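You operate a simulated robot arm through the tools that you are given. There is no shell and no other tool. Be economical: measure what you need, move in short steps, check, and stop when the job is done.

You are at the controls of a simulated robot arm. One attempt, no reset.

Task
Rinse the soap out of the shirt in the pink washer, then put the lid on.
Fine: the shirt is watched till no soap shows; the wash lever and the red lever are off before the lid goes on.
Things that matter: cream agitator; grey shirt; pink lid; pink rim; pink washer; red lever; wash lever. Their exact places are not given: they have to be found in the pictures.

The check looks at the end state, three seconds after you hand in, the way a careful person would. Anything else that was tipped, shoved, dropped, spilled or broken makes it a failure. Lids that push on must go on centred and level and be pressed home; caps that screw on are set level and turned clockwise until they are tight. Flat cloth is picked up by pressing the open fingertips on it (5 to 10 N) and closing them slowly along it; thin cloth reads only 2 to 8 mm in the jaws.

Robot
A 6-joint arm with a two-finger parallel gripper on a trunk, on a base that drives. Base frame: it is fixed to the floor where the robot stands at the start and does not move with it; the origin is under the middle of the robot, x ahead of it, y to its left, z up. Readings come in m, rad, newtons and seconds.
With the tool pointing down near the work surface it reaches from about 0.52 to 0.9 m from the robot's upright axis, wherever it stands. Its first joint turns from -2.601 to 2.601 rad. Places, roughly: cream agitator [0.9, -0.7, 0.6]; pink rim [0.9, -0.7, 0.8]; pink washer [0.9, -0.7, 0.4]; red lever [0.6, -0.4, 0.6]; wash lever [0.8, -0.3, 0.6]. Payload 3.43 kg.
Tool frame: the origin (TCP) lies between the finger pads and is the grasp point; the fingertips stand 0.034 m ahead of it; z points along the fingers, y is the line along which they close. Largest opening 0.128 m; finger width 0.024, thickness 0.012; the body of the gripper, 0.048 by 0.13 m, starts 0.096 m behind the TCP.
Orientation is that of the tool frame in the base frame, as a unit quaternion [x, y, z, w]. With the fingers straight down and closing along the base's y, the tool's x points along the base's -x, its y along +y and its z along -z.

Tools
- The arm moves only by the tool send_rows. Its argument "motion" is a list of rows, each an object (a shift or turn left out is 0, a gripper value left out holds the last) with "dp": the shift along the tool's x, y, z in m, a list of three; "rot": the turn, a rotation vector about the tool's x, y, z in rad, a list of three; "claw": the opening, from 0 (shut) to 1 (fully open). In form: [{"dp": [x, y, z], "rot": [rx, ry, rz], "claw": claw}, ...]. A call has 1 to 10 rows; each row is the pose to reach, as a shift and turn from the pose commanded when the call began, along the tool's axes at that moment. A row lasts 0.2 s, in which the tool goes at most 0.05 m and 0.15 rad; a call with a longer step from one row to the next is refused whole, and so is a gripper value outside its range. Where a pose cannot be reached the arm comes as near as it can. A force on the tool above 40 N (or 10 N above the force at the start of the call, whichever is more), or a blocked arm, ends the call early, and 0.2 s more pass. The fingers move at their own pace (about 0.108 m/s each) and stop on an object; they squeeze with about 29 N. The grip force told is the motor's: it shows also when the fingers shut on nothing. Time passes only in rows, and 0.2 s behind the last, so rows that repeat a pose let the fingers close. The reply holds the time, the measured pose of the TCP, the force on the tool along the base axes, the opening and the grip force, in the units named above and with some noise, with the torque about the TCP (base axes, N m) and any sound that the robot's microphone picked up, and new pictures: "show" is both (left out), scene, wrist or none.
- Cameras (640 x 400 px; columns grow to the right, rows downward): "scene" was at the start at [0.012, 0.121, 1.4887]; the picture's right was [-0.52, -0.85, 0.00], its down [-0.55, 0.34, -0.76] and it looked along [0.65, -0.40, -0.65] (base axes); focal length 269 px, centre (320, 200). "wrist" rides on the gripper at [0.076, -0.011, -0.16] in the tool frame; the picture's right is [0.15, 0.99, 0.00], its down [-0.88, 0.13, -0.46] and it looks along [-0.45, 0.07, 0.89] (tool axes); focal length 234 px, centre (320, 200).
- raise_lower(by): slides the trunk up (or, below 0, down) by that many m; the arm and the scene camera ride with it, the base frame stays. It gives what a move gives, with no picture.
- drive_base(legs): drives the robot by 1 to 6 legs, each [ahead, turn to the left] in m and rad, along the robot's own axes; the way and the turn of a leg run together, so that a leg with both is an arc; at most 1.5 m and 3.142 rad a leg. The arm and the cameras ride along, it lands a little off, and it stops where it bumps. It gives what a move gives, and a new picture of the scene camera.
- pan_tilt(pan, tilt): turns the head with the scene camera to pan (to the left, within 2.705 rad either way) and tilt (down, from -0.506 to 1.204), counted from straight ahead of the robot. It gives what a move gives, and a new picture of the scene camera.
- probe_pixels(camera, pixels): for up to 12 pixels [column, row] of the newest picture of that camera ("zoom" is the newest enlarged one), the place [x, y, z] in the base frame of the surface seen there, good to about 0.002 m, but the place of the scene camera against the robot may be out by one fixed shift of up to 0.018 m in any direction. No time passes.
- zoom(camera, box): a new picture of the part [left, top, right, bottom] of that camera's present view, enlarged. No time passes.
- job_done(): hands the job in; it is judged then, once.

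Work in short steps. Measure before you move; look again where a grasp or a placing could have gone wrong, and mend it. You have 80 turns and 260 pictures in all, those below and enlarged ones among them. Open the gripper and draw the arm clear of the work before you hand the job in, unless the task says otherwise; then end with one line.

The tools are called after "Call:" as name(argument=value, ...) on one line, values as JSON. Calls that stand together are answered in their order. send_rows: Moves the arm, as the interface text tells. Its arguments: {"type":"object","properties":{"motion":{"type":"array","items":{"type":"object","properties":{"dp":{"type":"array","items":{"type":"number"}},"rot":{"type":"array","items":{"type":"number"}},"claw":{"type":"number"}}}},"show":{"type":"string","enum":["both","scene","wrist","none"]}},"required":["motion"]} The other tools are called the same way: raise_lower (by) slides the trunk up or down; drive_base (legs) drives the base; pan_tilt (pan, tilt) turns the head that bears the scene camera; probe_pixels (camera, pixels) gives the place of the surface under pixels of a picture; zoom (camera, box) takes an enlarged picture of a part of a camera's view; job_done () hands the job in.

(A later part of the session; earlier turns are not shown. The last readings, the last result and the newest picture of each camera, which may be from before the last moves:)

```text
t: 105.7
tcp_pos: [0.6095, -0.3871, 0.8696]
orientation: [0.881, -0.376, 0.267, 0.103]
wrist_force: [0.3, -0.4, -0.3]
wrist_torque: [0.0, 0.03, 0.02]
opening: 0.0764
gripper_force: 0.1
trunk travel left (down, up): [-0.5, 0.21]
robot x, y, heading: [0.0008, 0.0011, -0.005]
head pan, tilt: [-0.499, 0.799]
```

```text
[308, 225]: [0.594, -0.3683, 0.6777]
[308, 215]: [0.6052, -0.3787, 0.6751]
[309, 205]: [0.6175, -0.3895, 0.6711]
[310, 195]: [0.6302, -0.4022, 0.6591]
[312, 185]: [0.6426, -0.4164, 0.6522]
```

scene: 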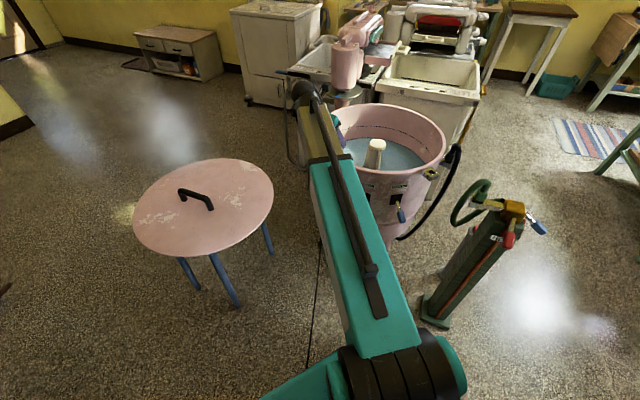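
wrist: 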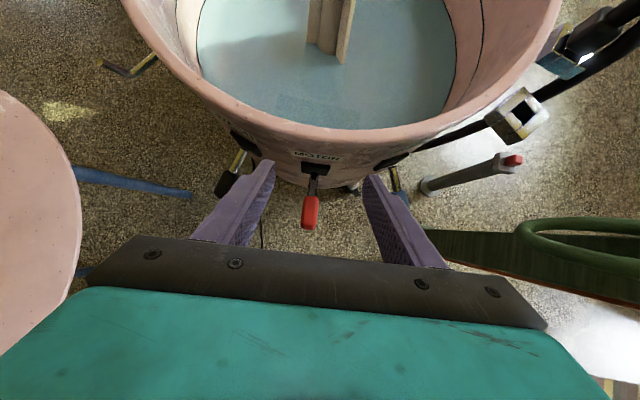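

Red handle centre ≈(0.608,−0.382,0.663). I descend, close, and press it down.

Call:
send_rows(motion=[{"dp": [-0.023, 0, 0.034]}, {"dp": [-0.046, 0, 0.068]}, {"dp": [-0.069, 0, 0.102]}, {"dp": [-0.092, 0, 0.136]}, {"dp": [-0.115, 0, 0.1696]}, {"dp": [-0.115, 0, 0.1696]}], show="wrist")

Call:
send_rows(motion=[{"claw": 0.4}, {"claw": 0.3}, {"claw": 0.25}, {"claw": 0.2}, {"claw": 0.14}, {"claw": 0.14}], show="none")

Call:
send_rows(motion=[{"dp": [-0.0055, 0, 0.0083]}, {"dp": [-0.011, 0, 0.0167]}, {"dp": [-0.0166, 0, 0.025]}, {"dp": [-0.022, 0, 0.0333]}, {"dp": [-0.0276, 0, 0.0417]}, {"dp": [-0.032, 0, 0.048]}, {"dp": [-0.0365, 0, 0.055]}, {"dp": [-0.041, 0, 0.062]}], show="wrist")

Call:
probe_pixels(camera="wrist", pixels=[[315, 220], [316, 195], [318, 175], [322, 150], [325, 120]])

```text
t: 107.1
tcp_pos: [0.61, -0.3831, 0.6634]
orientation: [0.881, -0.377, 0.266, 0.104]
wrist_force: [-0.8, 0.7, 0.2]
wrist_torque: [0.0, 0.01, 0.05]
opening: 0.0765
gripper_force: 0.1
trunk travel left (down, up): [-0.5, 0.21]
robot x, y, heading: [0.0003, 0.0014, -0.001]
head pan, tilt: [-0.499, 0.799]
```

wrist: 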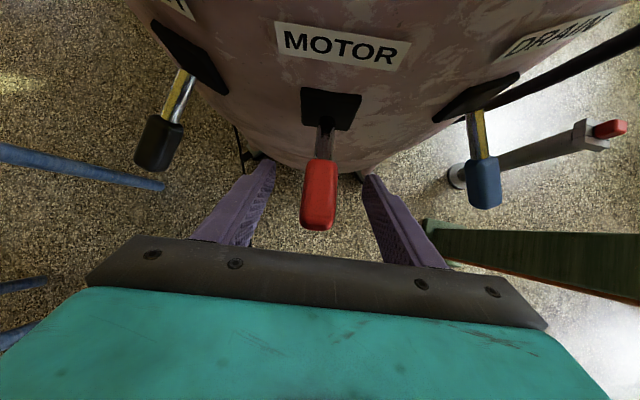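

```text
t: 108.5
tcp_pos: [0.6093, -0.3825, 0.6634]
orientation: [0.881, -0.376, 0.267, 0.103]
wrist_force: [3.6, 4.5, 1.9]
wrist_torque: [-1.1, 1.14, -1.46]
opening: 0.0264
gripper_force: 44.8
trunk travel left (down, up): [-0.5, 0.21]
robot x, y, heading: [0.0003, -0.0029, -0.0]
head pan, tilt: [-0.499, 0.799]
```

```text
t: 110.3
tcp_pos: [0.6098, -0.3804, 0.5899]
orientation: [0.881, -0.377, 0.267, 0.104]
wrist_force: [-11.9, -13.2, 6.9]
wrist_torque: [-0.07, 0.18, 0.25]
opening: 0.0277
gripper_force: 8.8
trunk travel left (down, up): [-0.5, 0.21]
robot x, y, heading: [-0.003, 0.0011, 0.002]
head pan, tilt: [-0.499, 0.799]
```

wrist: 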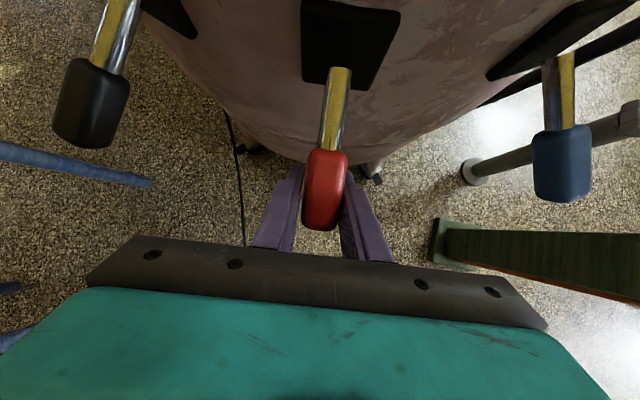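

```text
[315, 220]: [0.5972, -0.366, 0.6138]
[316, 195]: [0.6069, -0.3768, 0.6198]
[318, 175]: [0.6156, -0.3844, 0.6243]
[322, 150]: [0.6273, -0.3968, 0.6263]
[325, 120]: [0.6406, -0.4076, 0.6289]
```

Red lever is back at its original low angle. Release and rise high.

Call:
send_rows(motion=[{"claw": 0.3}, {"claw": 0.6}, {"claw": 0.6}, {"dp": [0.022, 0, -0.0333]}, {"dp": [0.044, 0, -0.0667]}, {"dp": [0.066, 0, -0.1]}, {"dp": [0.088, 0, -0.1334]}, {"dp": [0.112, 0, -0.173]}, {"dp": [0.138, 0, -0.21]}, {"dp": [0.165, 0, -0.25]}])

Call:
zoom(camera="wrist", box=[200, 0, 480, 260])

Call:
send_rows(motion=[{}, {"dp": [0.03, 0, -0.04]}])

Call:
zoom(camera="wrist", box=[200, 0, 480, 260])

Call:
zoom(camera="scene", box=[290, 90, 450, 230])

```text
t: 112.5
tcp_pos: [0.6074, -0.3884, 0.8879]
orientation: [0.881, -0.377, 0.266, 0.103]
wrist_force: [0.4, 0.2, -0.6]
wrist_torque: [-0.03, 0.02, -0.01]
opening: 0.0767
gripper_force: 0.0
trunk travel left (down, up): [-0.5, 0.21]
robot x, y, heading: [0.0012, -0.003, 0.001]
head pan, tilt: [-0.499, 0.799]
```

scene: 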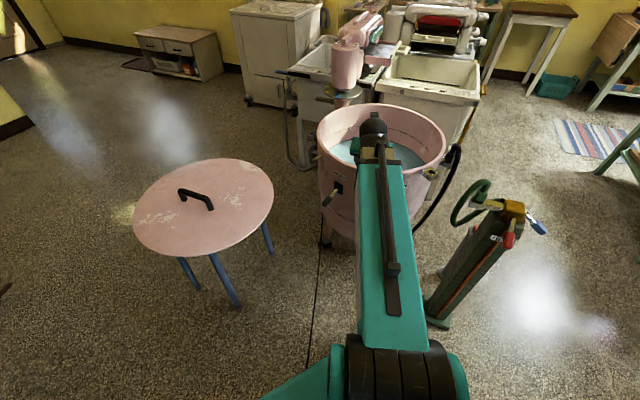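
wrist: 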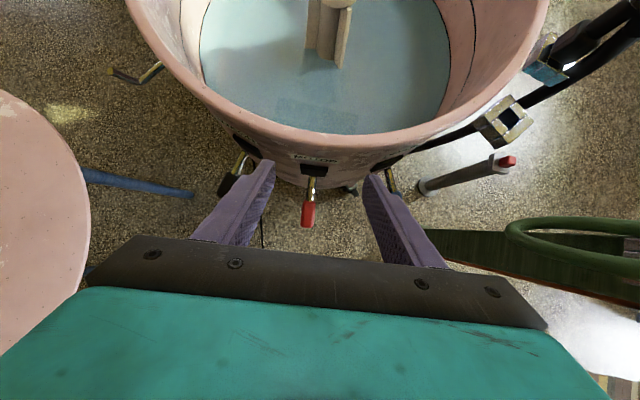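

```text
1.54 times, centred on (340, 130) of wrist
```

zoom: 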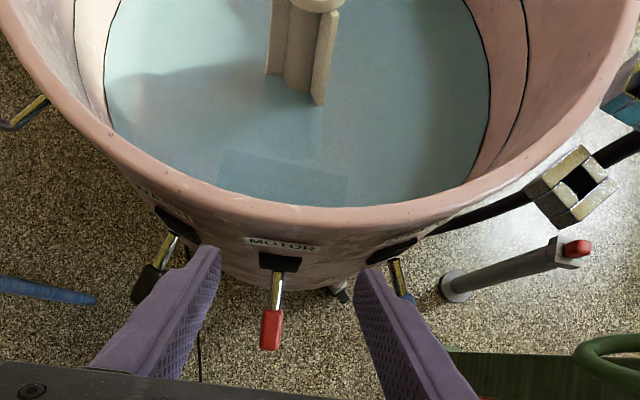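

```text
t: 113.1
tcp_pos: [0.611, -0.3917, 0.9372]
orientation: [0.881, -0.377, 0.267, 0.104]
wrist_force: [-0.1, -0.9, 0.1]
wrist_torque: [0.02, 0.01, 0.02]
opening: 0.0768
gripper_force: 0.3
trunk travel left (down, up): [-0.5, 0.21]
robot x, y, heading: [-0.0014, -0.0057, -0.003]
head pan, tilt: [-0.499, 0.799]
```

scene: 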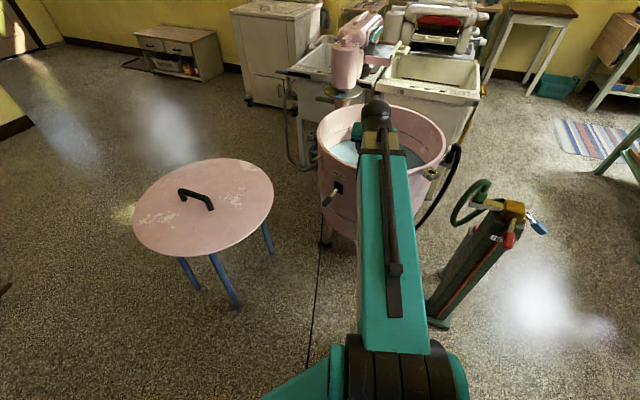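
wrist: 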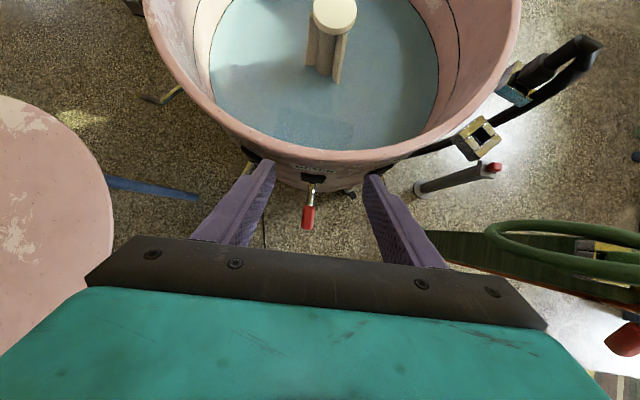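

```text
1.54 times, centred on (340, 130) of wrist
```

zoom: 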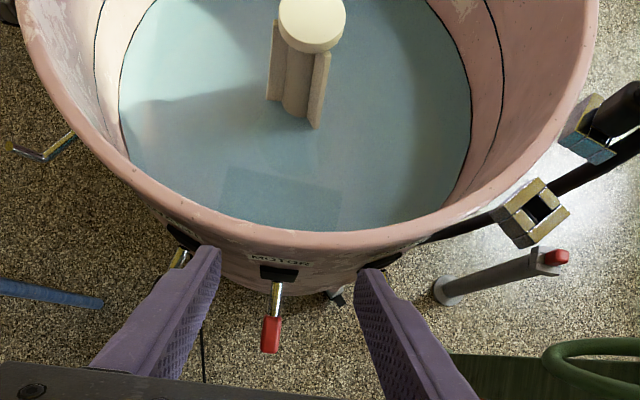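

```text
2.86 times, centred on (370, 160) of scene
```

zoom: 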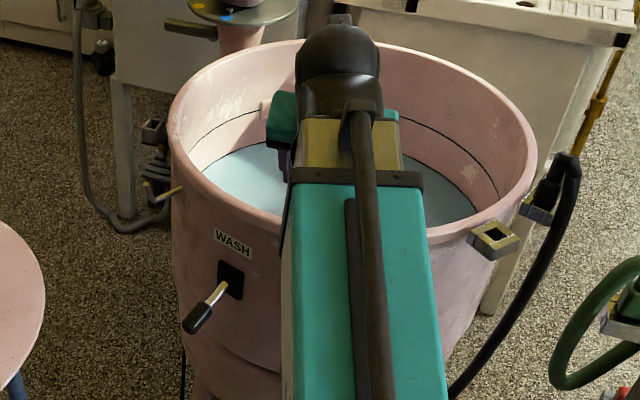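

Agitator is still, both levers are down. The lid (~0.97 m out) and washer centre (1.08 m) are beyond the arm's 0.9 m reach, so I need to drive forward ~0.3 m; I check the room for the base first.

Call:
probe_pixels(camera="scene", pixels=[[199, 288], [237, 305], [271, 252], [383, 262], [325, 243], [435, 322]])

Call:
pan_tilt(pan=0.35, tilt=1.1)

```text
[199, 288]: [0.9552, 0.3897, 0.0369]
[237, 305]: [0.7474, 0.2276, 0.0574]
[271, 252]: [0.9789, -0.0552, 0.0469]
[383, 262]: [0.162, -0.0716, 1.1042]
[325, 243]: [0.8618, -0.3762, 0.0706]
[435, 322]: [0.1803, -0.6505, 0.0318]
```

```text
t: 114.3
tcp_pos: [0.6106, -0.3898, 0.9366]
orientation: [0.881, -0.377, 0.267, 0.103]
wrist_force: [0.3, 1.1, 0.6]
wrist_torque: [-0.01, 0.02, 0.04]
opening: 0.0768
gripper_force: 0.2
trunk travel left (down, up): [-0.5, 0.21]
robot x, y, heading: [-0.0009, 0.0016, -0.003]
head pan, tilt: [0.351, 1.1]
```

scene: 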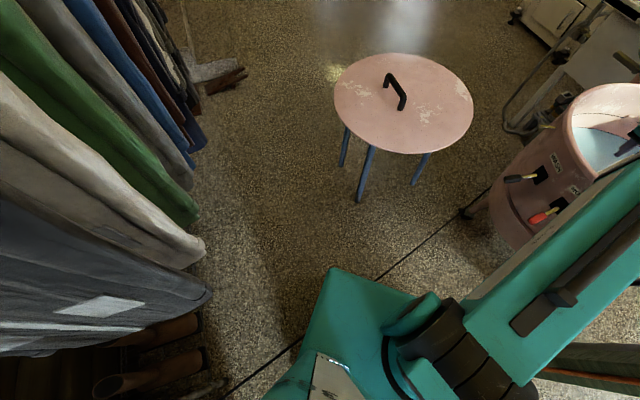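

Front stool leg foot is at (0.75,0.23), washer leg at (0.86,−0.38); driving ahead 0.29 m leaves clearance. I drive.

Call:
drive_base(legs=[[0.29, 0]])

Call:
send_rows(motion=[{}], show="wrist")

```text
t: 116.5
tcp_pos: [0.9069, -0.3912, 0.9379]
orientation: [0.881, -0.377, 0.267, 0.103]
wrist_force: [-0.5, 0.5, 0.4]
wrist_torque: [-0.02, 0.06, 0.0]
opening: 0.0766
gripper_force: 0.1
trunk travel left (down, up): [-0.5, 0.21]
robot x, y, heading: [0.2962, -0.0001, 0.001]
head pan, tilt: [0.351, 1.1]
```

scene: 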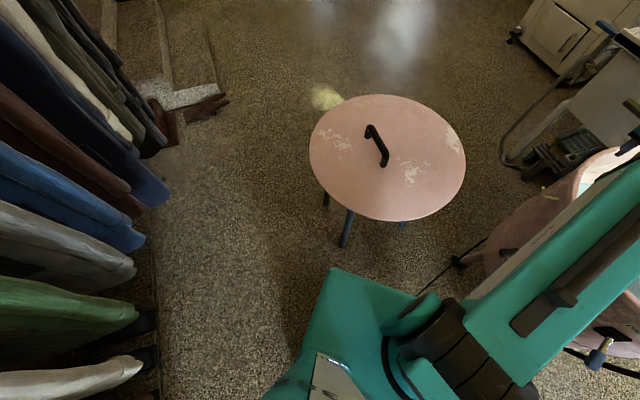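

```text
t: 116.9
tcp_pos: [0.9065, -0.3899, 0.9369]
orientation: [0.881, -0.377, 0.266, 0.102]
wrist_force: [0.8, -0.8, -0.4]
wrist_torque: [0.0, -0.01, 0.0]
opening: 0.0769
gripper_force: 0.1
trunk travel left (down, up): [-0.5, 0.21]
robot x, y, heading: [0.2991, 0.0006, 0.0]
head pan, tilt: [0.351, 1.1]
```

wrist: 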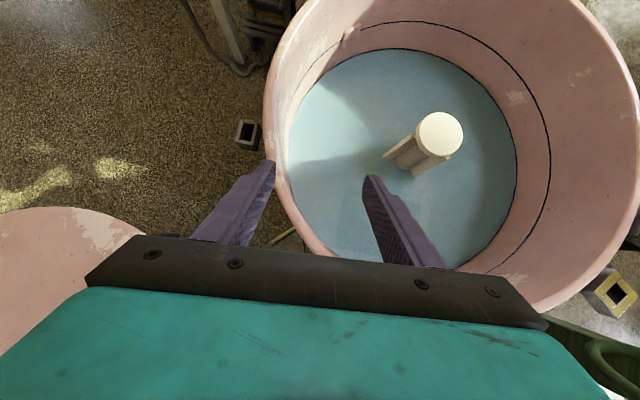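

I zoom on the rim and probe it for an accurate circle.

Call:
zoom(camera="wrist", box=[240, 0, 640, 320])

Call:
probe_pixels(camera="wrist", pixels=[[266, 130], [272, 85], [285, 40], [305, 5], [283, 200], [310, 240], [610, 255], [580, 290], [625, 230], [560, 302], [440, 134], [420, 170]])

```text
1.25 times, centred on (440, 160) of wrist
```

zoom: 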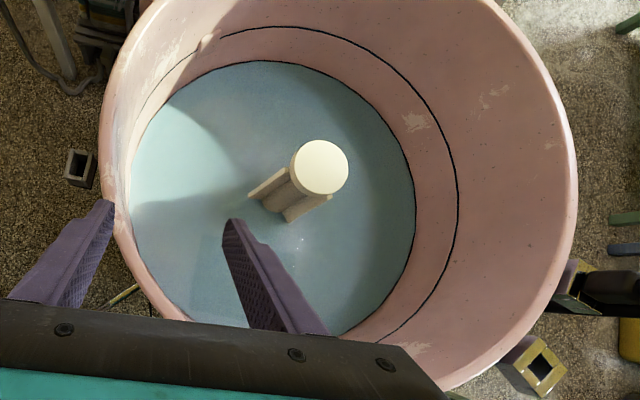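

```text
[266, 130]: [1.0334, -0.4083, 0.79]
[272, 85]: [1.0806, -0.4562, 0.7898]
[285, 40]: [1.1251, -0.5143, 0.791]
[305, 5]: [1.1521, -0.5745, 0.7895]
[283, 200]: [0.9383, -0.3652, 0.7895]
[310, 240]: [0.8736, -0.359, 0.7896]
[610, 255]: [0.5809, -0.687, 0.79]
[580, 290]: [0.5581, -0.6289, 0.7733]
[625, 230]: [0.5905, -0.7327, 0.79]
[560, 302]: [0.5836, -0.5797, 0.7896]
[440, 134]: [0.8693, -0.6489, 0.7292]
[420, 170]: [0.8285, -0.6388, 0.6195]
```

Rim fit: centre (0.868,−0.650), r 0.292, z 0.790. Now I level the tool and move over the lid.

Call:
send_rows(motion=[{"dp": [-0.0225, -0.0364, -0.0192], "rot": [0, -0.058, 0]}, {"dp": [-0.045, -0.0728, -0.0384], "rot": [0, -0.116, 0]}, {"dp": [-0.0675, -0.1092, -0.0576], "rot": [0, -0.174, 0]}, {"dp": [-0.09, -0.1456, -0.0768], "rot": [0, -0.232, 0]}, {"dp": [-0.1125, -0.182, -0.096], "rot": [0, -0.29, 0]}, {"dp": [-0.135, -0.2184, -0.1152], "rot": [0, -0.348, 0]}, {"dp": [-0.1575, -0.2548, -0.1344], "rot": [0, -0.406, 0]}, {"dp": [-0.18, -0.2912, -0.1536], "rot": [0, -0.464, 0]}, {"dp": [-0.2025, -0.3276, -0.1728], "rot": [0, -0.522, 0]}, {"dp": [-0.225, -0.364, -0.192], "rot": [0, -0.58, 0]}])

```text
t: 119.1
tcp_pos: [0.9632, 0.0729, 0.9824]
orientation: [0.921, -0.39, 0.002, -0.009]
wrist_force: [0.2, 0.3, 0.5]
wrist_torque: [0.02, -0.01, -0.04]
opening: 0.0766
gripper_force: 0.0
trunk travel left (down, up): [-0.5, 0.21]
robot x, y, heading: [0.2969, -0.0021, -0.004]
head pan, tilt: [0.351, 1.1]
```

scene: 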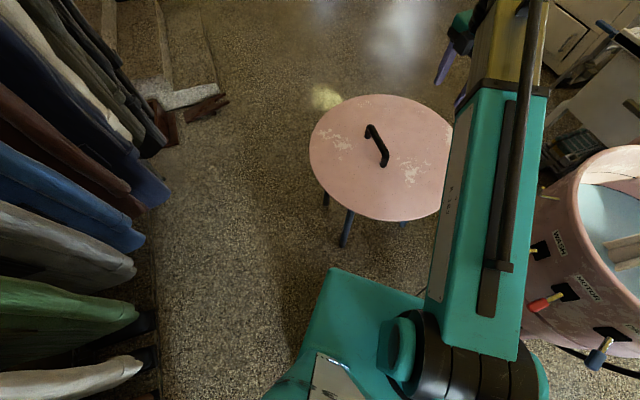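
wrist: 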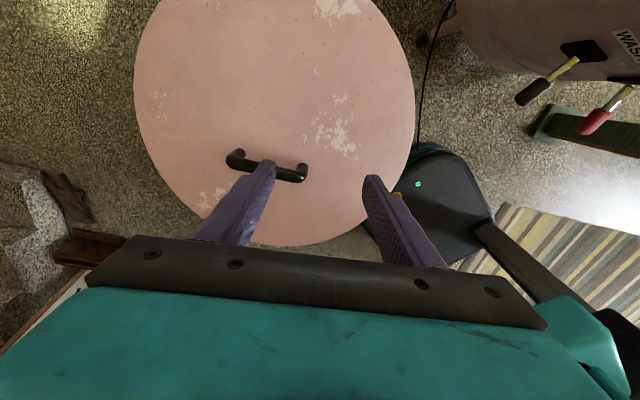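

Clear view of the lid; I probe its edge and handle.

Call:
probe_pixels(camera="wrist", pixels=[[140, 60], [138, 110], [155, 170], [412, 90], [408, 130], [395, 45], [340, 225], [370, 195], [175, 20], [190, 205]])

Call:
zoom(camera="wrist", box=[210, 130, 330, 200])

Call:
probe_pixels(camera="wrist", pixels=[[232, 159], [238, 154], [245, 165], [252, 166], [285, 174], [292, 176], [302, 178], [303, 168], [298, 165], [228, 166]])

```text
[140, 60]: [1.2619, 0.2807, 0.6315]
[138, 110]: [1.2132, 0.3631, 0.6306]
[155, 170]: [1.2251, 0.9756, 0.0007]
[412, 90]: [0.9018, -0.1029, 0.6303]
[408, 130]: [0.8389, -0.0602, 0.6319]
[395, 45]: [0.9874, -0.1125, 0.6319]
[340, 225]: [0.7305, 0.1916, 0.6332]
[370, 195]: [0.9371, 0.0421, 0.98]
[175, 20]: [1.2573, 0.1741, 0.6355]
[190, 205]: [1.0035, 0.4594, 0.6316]
```

```text
5.33 times, centred on (270, 165) of wrist
```

zoom: 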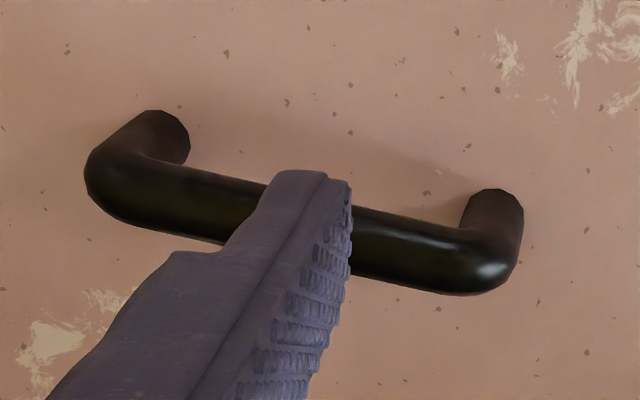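

```text
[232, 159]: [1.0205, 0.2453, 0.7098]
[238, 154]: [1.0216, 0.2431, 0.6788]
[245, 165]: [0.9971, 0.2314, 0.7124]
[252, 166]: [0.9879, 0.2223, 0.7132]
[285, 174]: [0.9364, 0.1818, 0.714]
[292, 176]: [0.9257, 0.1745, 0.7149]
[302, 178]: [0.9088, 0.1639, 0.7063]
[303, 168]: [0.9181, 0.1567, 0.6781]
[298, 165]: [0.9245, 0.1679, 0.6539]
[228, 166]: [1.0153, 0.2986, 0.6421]
```

Bar centre ≈(0.964,0.205), z≈0.706, direction ≈38.5°. I refine the lid edge to check the handle is at its centre.

Call:
zoom(camera="wrist", box=[370, 0, 450, 170])

Call:
zoom(camera="wrist", box=[110, 0, 190, 170])

```text
2.35 times, centred on (410, 85) of wrist
```

zoom: 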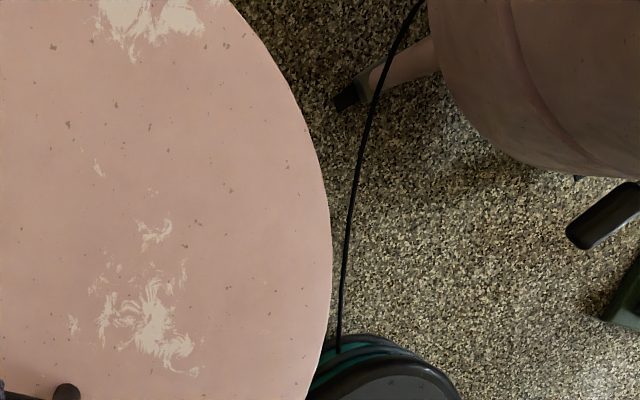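

```text
2.35 times, centred on (150, 85) of wrist
```

zoom: 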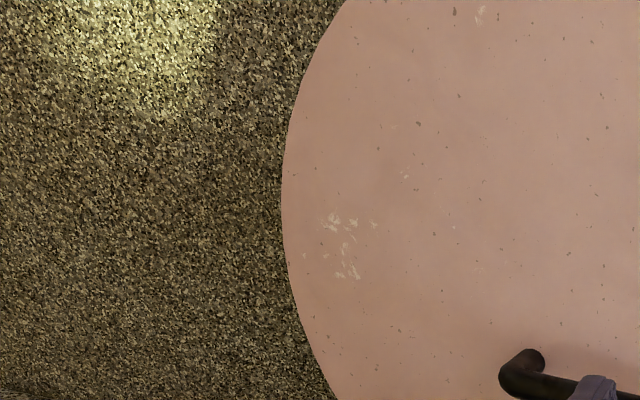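

Call:
probe_pixels(camera="wrist", pixels=[[400, 44.6], [413, 95.6], [409.5, 144.5], [141.5, 36.1], [135, 80.7], [143, 131.7], [156, 165.7], [159, 9], [384, 15]])

```text
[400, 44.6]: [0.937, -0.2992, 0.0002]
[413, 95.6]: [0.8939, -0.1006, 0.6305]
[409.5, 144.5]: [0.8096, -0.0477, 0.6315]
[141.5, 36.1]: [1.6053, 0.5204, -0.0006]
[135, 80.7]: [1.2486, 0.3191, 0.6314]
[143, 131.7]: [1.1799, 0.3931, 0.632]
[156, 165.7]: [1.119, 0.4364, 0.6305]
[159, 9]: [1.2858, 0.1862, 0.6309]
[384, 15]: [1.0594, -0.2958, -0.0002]
```

The edge fit gives lid centre ≈(0.996,0.174), R≈0.29 — so the handle seems ~4 cm off-centre. I check with more edge points on the other side.

Call:
zoom(camera="wrist", box=[180, 180, 380, 260])

Call:
probe_pixels(camera="zoom", pixels=[[260, 200], [330, 200], [400, 195], [450, 185], [500, 165], [550, 135], [260, 206], [330, 206], [400, 203], [450, 192], [500, 173]])

```text
3.20 times, centred on (280, 220) of wrist
```

zoom: 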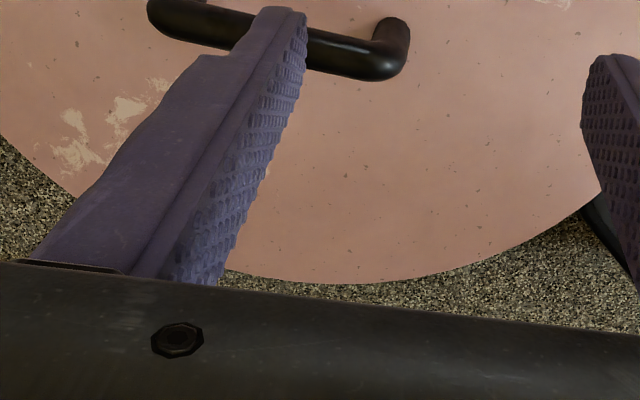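

```text
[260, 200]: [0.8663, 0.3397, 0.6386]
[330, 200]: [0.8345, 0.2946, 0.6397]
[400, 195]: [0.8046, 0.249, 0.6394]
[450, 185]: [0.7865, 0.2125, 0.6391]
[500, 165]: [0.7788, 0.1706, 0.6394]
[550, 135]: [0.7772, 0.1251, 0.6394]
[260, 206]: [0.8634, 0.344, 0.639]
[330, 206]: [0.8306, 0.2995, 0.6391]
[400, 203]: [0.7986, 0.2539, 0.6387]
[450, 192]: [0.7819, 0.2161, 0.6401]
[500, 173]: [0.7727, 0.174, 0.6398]
```

Call:
probe_pixels(camera="zoom", pixels=[[270, 274], [330, 281], [390, 279], [450, 266], [520, 238], [580, 203], [80, 192], [30, 150], [275, 271]])

```text
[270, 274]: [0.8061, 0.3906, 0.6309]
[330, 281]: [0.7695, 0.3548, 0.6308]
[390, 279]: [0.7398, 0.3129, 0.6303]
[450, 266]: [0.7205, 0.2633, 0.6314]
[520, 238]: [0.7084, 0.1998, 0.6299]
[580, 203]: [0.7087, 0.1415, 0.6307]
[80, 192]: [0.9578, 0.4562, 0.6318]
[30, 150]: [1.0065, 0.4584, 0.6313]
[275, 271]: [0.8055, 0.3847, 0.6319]
```

Confirmed: lid centre (0.997,0.172), R 0.29; bar is 4.7 cm off-centre. I rotate to close across the bar and come above it.

Call:
send_rows(motion=[{"dp": [-0.0094, -0.0093, 0.0], "rot": [0, 0, -0.147]}, {"dp": [-0.0188, -0.0185, 0.0], "rot": [0, 0, -0.294]}, {"dp": [-0.0282, -0.0278, 0.0], "rot": [0, 0, -0.441]}, {"dp": [-0.0376, -0.037, 0.02], "rot": [0, 0, -0.588]}, {"dp": [-0.047, -0.0463, 0.04], "rot": [0, 0, -0.735]}, {"dp": [-0.0564, -0.0556, 0.06], "rot": [0, 0, -0.882]}, {"dp": [-0.0658, -0.0648, 0.08], "rot": [0, 0, -1.029]}, {"dp": [-0.0752, -0.0741, 0.1], "rot": [0, 0, -1.176]}, {"dp": [-0.0846, -0.0833, 0.12], "rot": [0, 0, -1.323]}, {"dp": [-0.094, -0.0926, 0.13], "rot": [0, 0, -1.47]}])

```text
t: 121.3
tcp_pos: [0.9482, 0.2276, 0.8956]
orientation: [0.993, 0.115, 0.008, 0.0]
wrist_force: [0.7, 0.1, 0.7]
wrist_torque: [-0.02, 0.01, 0.01]
opening: 0.0766
gripper_force: 0.1
out of reach, approached as far as the arm can: row 7, 8, 9, 10
trunk travel left (down, up): [-0.5, 0.21]
robot x, y, heading: [0.2955, 0.0044, -0.003]
head pan, tilt: [0.351, 1.1]
```

scene: 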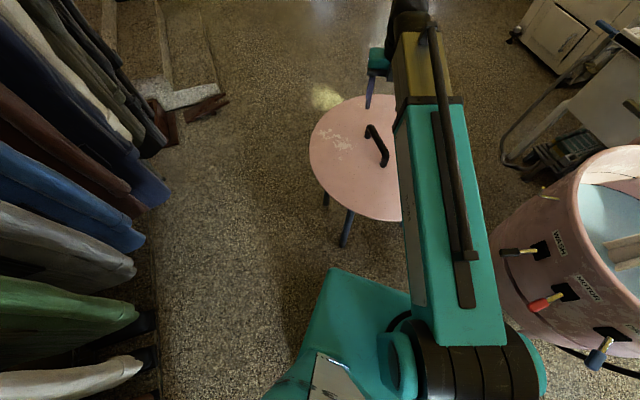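
wrist: 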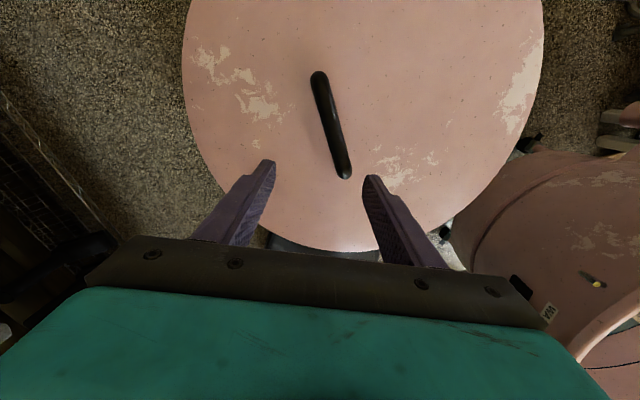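

A wrist limit stops this turn at 13° (needed 38°). I use the opposite direction instead (tool x ≈ 224°, only ~5° off the bar normal), turning back the other way.

Call:
send_rows(motion=[{"rot": [0, 0, 0.145]}, {"rot": [0, 0, 0.29]}, {"rot": [0, 0, 0.435]}, {"rot": [0, 0, 0.58]}, {"rot": [0, 0, 0.725]}, {"rot": [0, 0, 0.87]}, {"rot": [0, 0, 1.015]}, {"rot": [0, 0, 1.16]}, {"rot": [0, 0, 1.3]}, {"rot": [0, 0, 1.3]}], show="none")

```text
t: 123.5
tcp_pos: [0.9467, 0.2264, 0.8954]
orientation: [0.86, -0.51, 0.007, -0.006]
wrist_force: [0.7, -0.3, -0.6]
wrist_torque: [0.04, 0.04, 0.0]
opening: 0.0769
gripper_force: 0.0
trunk travel left (down, up): [-0.5, 0.21]
robot x, y, heading: [0.2985, -0.0006, -0.0]
head pan, tilt: [0.351, 1.1]
```

Call:
send_rows(motion=[{"dp": [0.003, -0.0005, 0], "rot": [0, 0, 0.145]}, {"dp": [0.006, -0.001, 0], "rot": [0, 0, 0.29]}, {"dp": [0.009, -0.0015, 0], "rot": [0, 0, 0.435]}, {"dp": [0.012, -0.002, 0], "rot": [0, 0, 0.58]}, {"dp": [0.015, -0.0025, 0], "rot": [0, 0, 0.725]}, {"dp": [0.018, -0.003, 0], "rot": [0, 0, 0.87]}, {"dp": [0.021, -0.0035, 0], "rot": [0, 0, 1.015]}, {"dp": [0.024, -0.004, 0], "rot": [0, 0, 1.16]}, {"dp": [0.027, -0.0046, 0], "rot": [0, 0, 1.28]}, {"dp": [0.027, -0.0046, 0], "rot": [0, 0, 1.28]}])

```text
t: 125.7
tcp_pos: [0.9623, 0.2061, 0.8952]
orientation: [-0.385, 0.923, -0.003, 0.009]
wrist_force: [-0.1, -0.3, -0.3]
wrist_torque: [-0.01, -0.03, 0.04]
opening: 0.077
gripper_force: 0.1
trunk travel left (down, up): [-0.5, 0.21]
robot x, y, heading: [0.2977, 0.0033, 0.001]
head pan, tilt: [0.351, 1.1]
```

scene: 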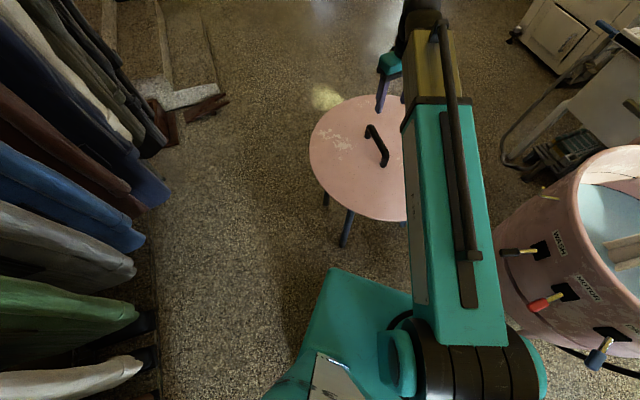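
wrist: 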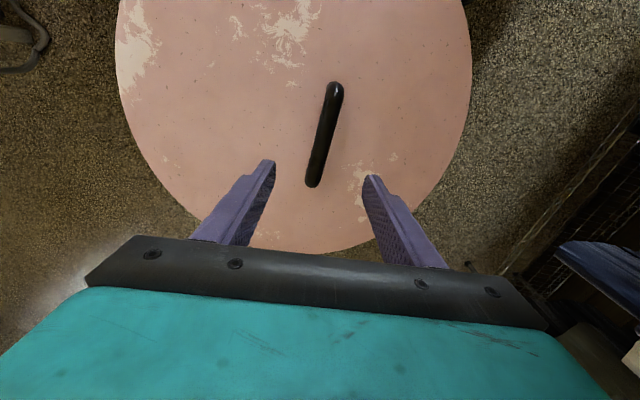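

Fingers now straddle the bar direction. I probe the bar to centre on it.

Call:
probe_pixels(camera="wrist", pixels=[[336, 88], [333, 105], [328, 125], [323, 145], [318, 165], [314, 180], [380, 150], [250, 130]])

```text
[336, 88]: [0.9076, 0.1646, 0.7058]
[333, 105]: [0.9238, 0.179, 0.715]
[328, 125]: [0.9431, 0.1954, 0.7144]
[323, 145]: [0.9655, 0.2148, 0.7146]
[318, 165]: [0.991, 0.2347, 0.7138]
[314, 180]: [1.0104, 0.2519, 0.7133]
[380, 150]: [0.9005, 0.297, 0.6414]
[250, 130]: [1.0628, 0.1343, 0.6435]
```

I descend around the bar until the tips are just above the lid surface (TCP z≈0.677).

Call:
send_rows(motion=[{"dp": [0.0006, 0.0006, 0.045], "rot": [-0.0128, 0.0141, 0.02]}, {"dp": [0.0012, 0.0012, 0.09], "rot": [-0.0128, 0.0141, 0.04]}, {"dp": [0.0018, 0.0018, 0.135], "rot": [-0.0128, 0.0141, 0.06]}, {"dp": [0.0024, 0.0024, 0.18], "rot": [-0.0128, 0.0141, 0.06]}, {"dp": [0.0026, 0.0026, 0.2], "rot": [-0.0128, 0.0141, 0.06]}, {"dp": [0.0028, 0.0028, 0.218], "rot": [-0.0128, 0.0141, 0.06]}, {"dp": [0.0028, 0.0028, 0.218], "rot": [-0.0128, 0.0141, 0.06]}])

```text
t: 127.3
tcp_pos: [0.9634, 0.2055, 0.677]
orientation: [-0.357, 0.934, 0.0, -0.001]
wrist_force: [-0.4, -0.6, 0.6]
wrist_torque: [0.01, 0.0, 0.02]
opening: 0.0767
gripper_force: 0.1
trunk travel left (down, up): [-0.5, 0.21]
robot x, y, heading: [0.2957, -0.0005, -0.001]
head pan, tilt: [0.351, 1.1]
```

scene: 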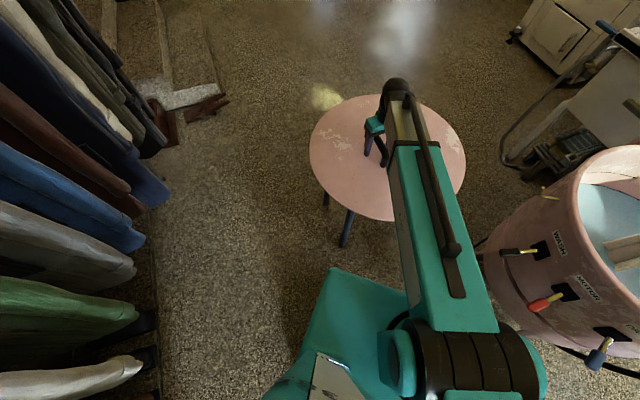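
wrist: 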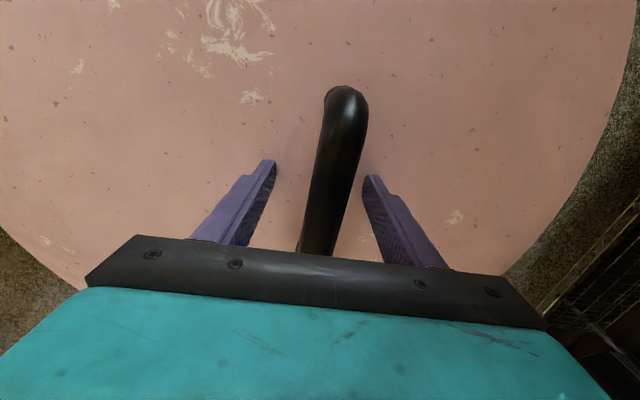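

Well aligned, tips ~3 mm above the lid. I close on the bar slowly.

Call:
send_rows(motion=[{"claw": 0.4}, {"claw": 0.3}, {"claw": 0.2}, {"claw": 0.13}, {"claw": 0.08}, {"claw": 0.04}, {"claw": 0.02}, {"claw": 0.02}], show="wrist")

```text
t: 129.1
tcp_pos: [0.9624, 0.2063, 0.6765]
orientation: [-0.358, 0.934, 0.001, 0.0]
wrist_force: [-3.1, 0.9, 0.6]
wrist_torque: [0.0, -0.06, -0.78]
opening: 0.0264
gripper_force: 28.3
trunk travel left (down, up): [-0.5, 0.21]
robot x, y, heading: [0.2931, 0.0017, -0.007]
head pan, tilt: [0.351, 1.1]
```

wrist: 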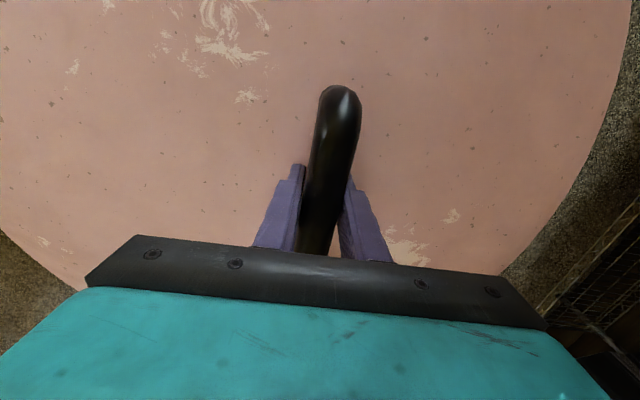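

Gripped at 26 mm with 28 N. I lift 3 cm and check.

Call:
send_rows(motion=[{"dp": [0, 0, -0.005]}, {"dp": [0, 0, -0.01]}, {"dp": [0, 0, -0.015]}, {"dp": [0, 0, -0.02]}, {"dp": [0, 0, -0.03]}, {"dp": [0, 0, -0.03]}])

Call:
zoom(camera="scene", box=[290, 70, 490, 250])

Call:
probe_pixels(camera="wrist", pixels=[[30, 100], [150, 50], [450, 50], [580, 100], [530, 200], [50, 220], [320, 40], [150, 200], [450, 200]])

```text
t: 130.5
tcp_pos: [0.9637, 0.2059, 0.7067]
orientation: [-0.358, 0.934, 0.001, 0.0]
wrist_force: [-0.7, 1.1, -0.3]
wrist_torque: [0.08, 0.02, 0.15]
opening: 0.0256
gripper_force: 29.1
trunk travel left (down, up): [-0.5, 0.21]
robot x, y, heading: [0.2963, -0.0031, 0.001]
head pan, tilt: [0.351, 1.1]
```

scene: 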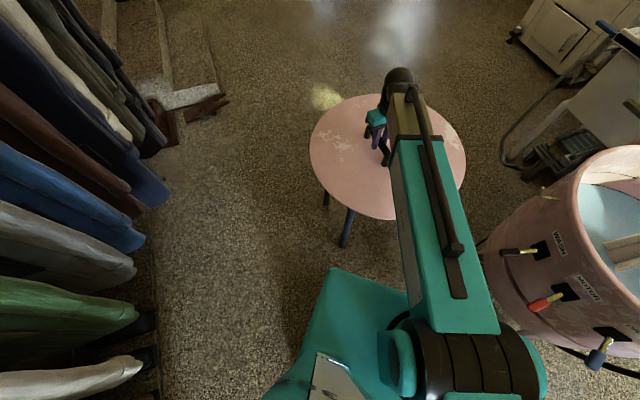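
wrist: 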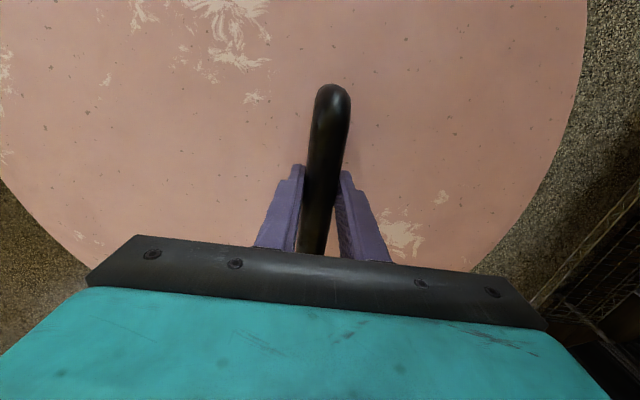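

```text
2.22 times, centred on (390, 160) of scene
```

zoom: 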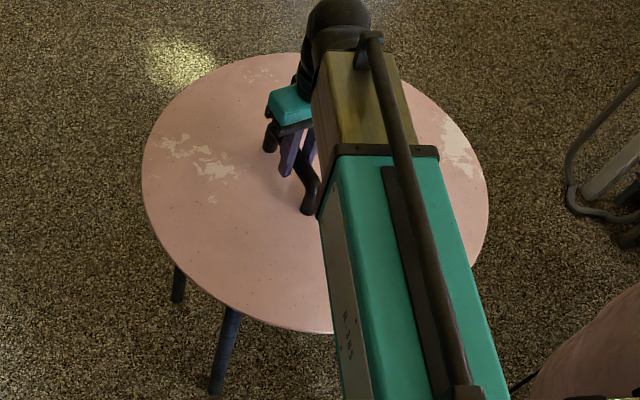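

```text
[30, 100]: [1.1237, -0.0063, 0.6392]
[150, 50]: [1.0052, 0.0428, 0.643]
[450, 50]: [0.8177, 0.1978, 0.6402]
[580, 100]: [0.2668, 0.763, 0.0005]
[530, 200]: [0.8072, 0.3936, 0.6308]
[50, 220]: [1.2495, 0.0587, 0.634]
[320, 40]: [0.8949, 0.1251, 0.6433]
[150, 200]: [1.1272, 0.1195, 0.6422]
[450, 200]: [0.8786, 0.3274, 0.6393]
```

The lid stayed at z≈0.64: the fingers slid up the bar, which is now at TCP height. I lift 1 cm more and watch the force.

Call:
send_rows(motion=[{"dp": [0, 0, -0.003], "claw": 0}, {"dp": [0, 0, -0.006]}, {"dp": [0, 0, -0.01]}], show="wrist")

Call:
probe_pixels(camera="wrist", pixels=[[150, 50], [450, 50], [320, 40], [150, 200], [450, 200], [330, 95], [325, 130], [320, 165]])

Call:
zoom(camera="wrist", box=[250, 70, 400, 270])

```text
t: 131.3
tcp_pos: [0.9618, 0.2057, 0.7156]
orientation: [-0.358, 0.934, 0.001, 0.0]
wrist_force: [1.1, -0.1, -8.8]
wrist_torque: [0.14, -0.04, -0.05]
opening: 0.0258
gripper_force: 29.1
trunk travel left (down, up): [-0.5, 0.21]
robot x, y, heading: [0.2948, -0.0012, 0.001]
head pan, tilt: [0.351, 1.1]
```

wrist: 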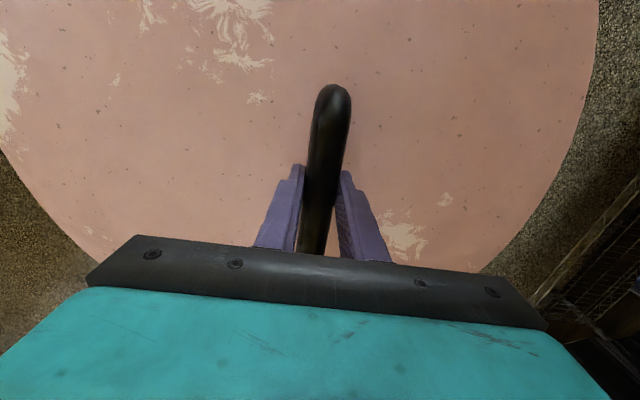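

```text
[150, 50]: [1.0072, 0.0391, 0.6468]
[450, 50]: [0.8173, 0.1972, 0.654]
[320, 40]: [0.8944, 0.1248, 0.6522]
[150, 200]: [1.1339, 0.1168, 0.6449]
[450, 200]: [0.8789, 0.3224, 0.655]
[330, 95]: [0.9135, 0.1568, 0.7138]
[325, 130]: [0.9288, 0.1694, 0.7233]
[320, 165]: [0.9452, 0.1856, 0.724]
```

```text
2.00 times, centred on (325, 170) of wrist
```

zoom: 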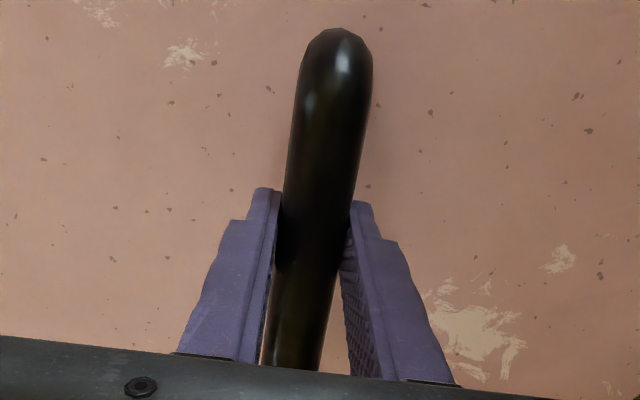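

Now it lifts (8.8 N) with the bar at the TCP; slight tilt so far. I lift 4 cm further slowly and measure the lid's tilt.

Call:
send_rows(motion=[{"dp": [0, 0, -0.004]}, {"dp": [0, 0, -0.008]}, {"dp": [0, 0, -0.014]}, {"dp": [0, 0, -0.02]}, {"dp": [0, 0, -0.027]}, {"dp": [0, 0, -0.034]}, {"dp": [0, 0, -0.04]}, {"dp": [0, 0, -0.04]}], show="both")

Call:
probe_pixels(camera="wrist", pixels=[[150, 50], [450, 50], [320, 40], [150, 200], [450, 200], [100, 150], [500, 150], [330, 95], [320, 165]])

```text
t: 133.1
tcp_pos: [0.9621, 0.2062, 0.7566]
orientation: [-0.357, 0.934, 0.0, -0.001]
wrist_force: [0.4, 0.8, -9.2]
wrist_torque: [0.05, -0.07, -0.01]
opening: 0.0257
gripper_force: 29.2
trunk travel left (down, up): [-0.5, 0.21]
robot x, y, heading: [0.2969, -0.0006, 0.002]
head pan, tilt: [0.351, 1.1]
```

scene: 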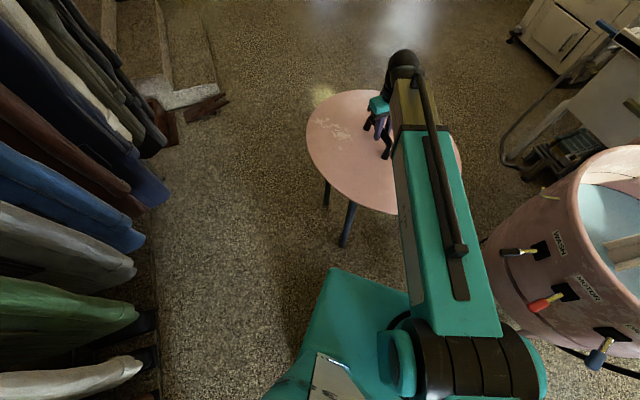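
wrist: 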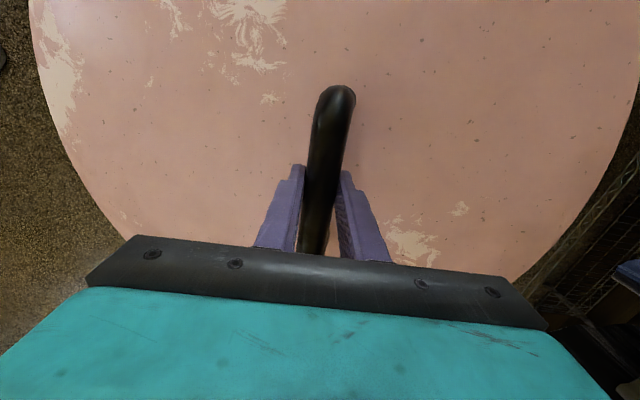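

```text
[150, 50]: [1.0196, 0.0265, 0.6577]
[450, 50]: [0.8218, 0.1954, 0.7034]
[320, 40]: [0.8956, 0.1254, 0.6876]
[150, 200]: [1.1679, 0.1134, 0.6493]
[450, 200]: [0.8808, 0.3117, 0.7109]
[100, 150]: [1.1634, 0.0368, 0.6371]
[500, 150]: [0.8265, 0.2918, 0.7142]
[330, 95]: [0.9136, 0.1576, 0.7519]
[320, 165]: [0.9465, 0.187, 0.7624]
```

The lid (≈0.93 kg) pivots about the bar and hangs ~10.5° low on the far-from-handle side. I look at the lid's edge and underside form to plan the placing.

Call:
zoom(camera="scene", box=[300, 150, 420, 230])

Call:
zoom(camera="wrist", box=[250, 70, 400, 270])

```text
5.00 times, centred on (360, 190) of scene
```

zoom: 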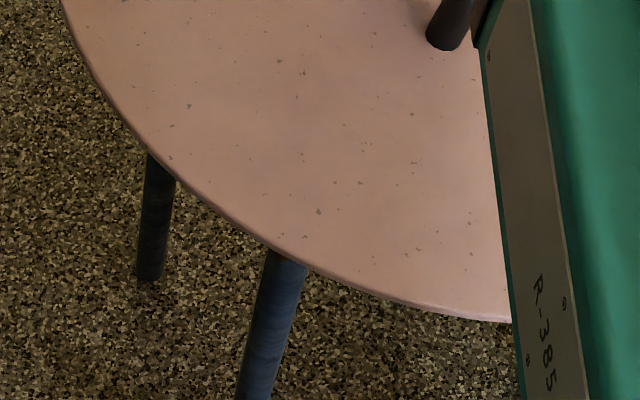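

```text
2.00 times, centred on (325, 170) of wrist
```

zoom: 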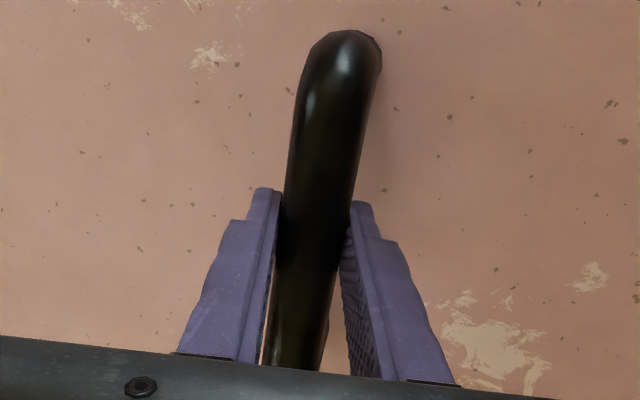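

The far side is still resting on the stool (bar hinge is free). The placing can be done low-edge-first with the bar guiding. First I check the wringer's position and clearance near the washer.

Call:
pan_tilt(pan=-0.75, tilt=0.75)

Call:
zoom(camera="scene", box=[120, 0, 520, 300])

```text
t: 134.5
tcp_pos: [0.963, 0.2066, 0.7563]
orientation: [-0.357, 0.934, 0.0, 0.0]
wrist_force: [-0.2, 0.8, -9.8]
wrist_torque: [0.06, -0.17, 0.04]
opening: 0.0257
gripper_force: 29.0
trunk travel left (down, up): [-0.5, 0.21]
robot x, y, heading: [0.2932, 0.0002, 0.001]
head pan, tilt: [-0.75, 0.75]
```

scene: 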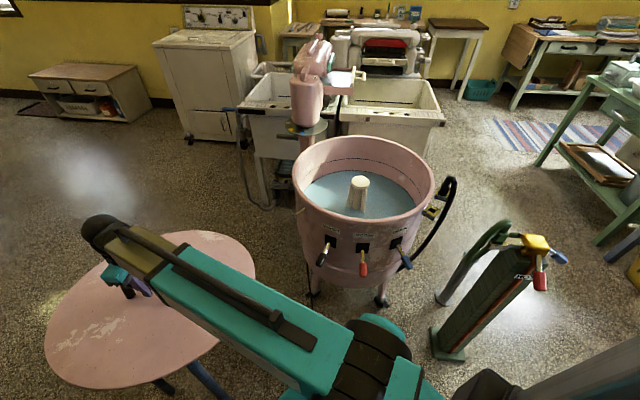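

```text
1.33 times, centred on (320, 150) of scene
```

zoom: 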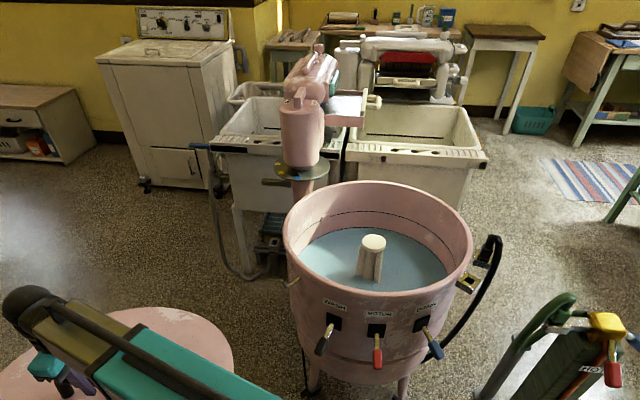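

Call:
probe_pixels(camera="scene", pixels=[[306, 105], [306, 75], [320, 50], [306, 125], [325, 128], [290, 128], [345, 95], [306, 150], [432, 185], [450, 185], [300, 200], [430, 120]])

```text
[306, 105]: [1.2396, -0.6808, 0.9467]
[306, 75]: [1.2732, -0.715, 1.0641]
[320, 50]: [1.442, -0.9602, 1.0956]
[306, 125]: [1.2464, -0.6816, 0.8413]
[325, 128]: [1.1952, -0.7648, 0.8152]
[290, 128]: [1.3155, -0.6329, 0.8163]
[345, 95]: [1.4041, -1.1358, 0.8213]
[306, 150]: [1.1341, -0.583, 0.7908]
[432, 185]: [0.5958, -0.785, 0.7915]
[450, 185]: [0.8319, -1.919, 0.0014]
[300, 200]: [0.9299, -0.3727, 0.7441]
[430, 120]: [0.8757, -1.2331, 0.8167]
```

Wringer disk lies ≥0.34 m from washer centre, so the R 0.29 lid clears. I lift the lid off the stool slowly and observe its hang.

Call:
send_rows(motion=[{"dp": [0, 0, -0.012]}, {"dp": [0, 0, -0.024]}, {"dp": [0, 0, -0.036]}, {"dp": [0, 0, -0.05]}, {"dp": [0, 0, -0.064]}, {"dp": [0, 0, -0.078]}, {"dp": [0, 0, -0.092]}, {"dp": [0, 0, -0.106]}, {"dp": [0, 0, -0.12]}, {"dp": [0, 0, -0.12]}])

Call:
probe_pixels(camera="wrist", pixels=[[150, 50], [450, 50], [320, 40], [150, 200], [450, 200], [100, 150], [500, 150], [330, 95], [320, 165]])

```text
t: 136.7
tcp_pos: [0.9624, 0.2078, 0.8757]
orientation: [-0.357, 0.934, 0.001, 0.0]
wrist_force: [0.6, 1.2, -10.8]
wrist_torque: [0.07, 0.14, 0.01]
opening: 0.0257
gripper_force: 29.3
trunk travel left (down, up): [-0.5, 0.21]
robot x, y, heading: [0.2963, -0.0009, -0.0]
head pan, tilt: [-0.75, 0.75]
```

scene: 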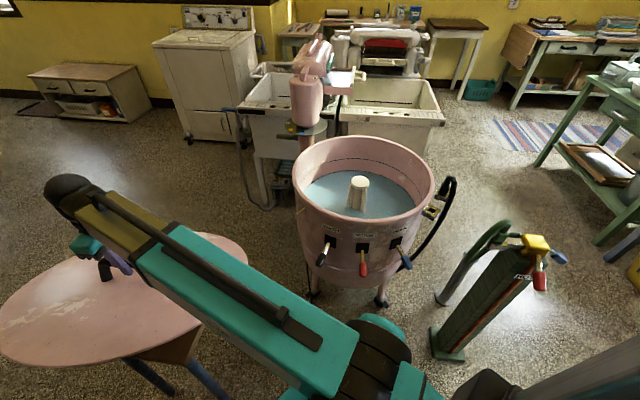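
wrist: 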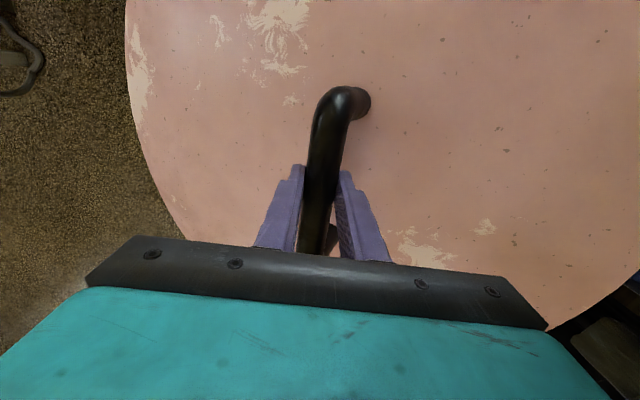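

```text
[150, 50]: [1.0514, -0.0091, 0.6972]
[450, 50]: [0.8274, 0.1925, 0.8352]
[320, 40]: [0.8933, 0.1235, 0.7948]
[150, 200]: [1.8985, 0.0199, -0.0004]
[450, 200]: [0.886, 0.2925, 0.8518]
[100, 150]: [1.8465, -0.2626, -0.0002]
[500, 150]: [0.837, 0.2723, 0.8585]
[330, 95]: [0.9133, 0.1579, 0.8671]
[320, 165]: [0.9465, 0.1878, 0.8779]
```

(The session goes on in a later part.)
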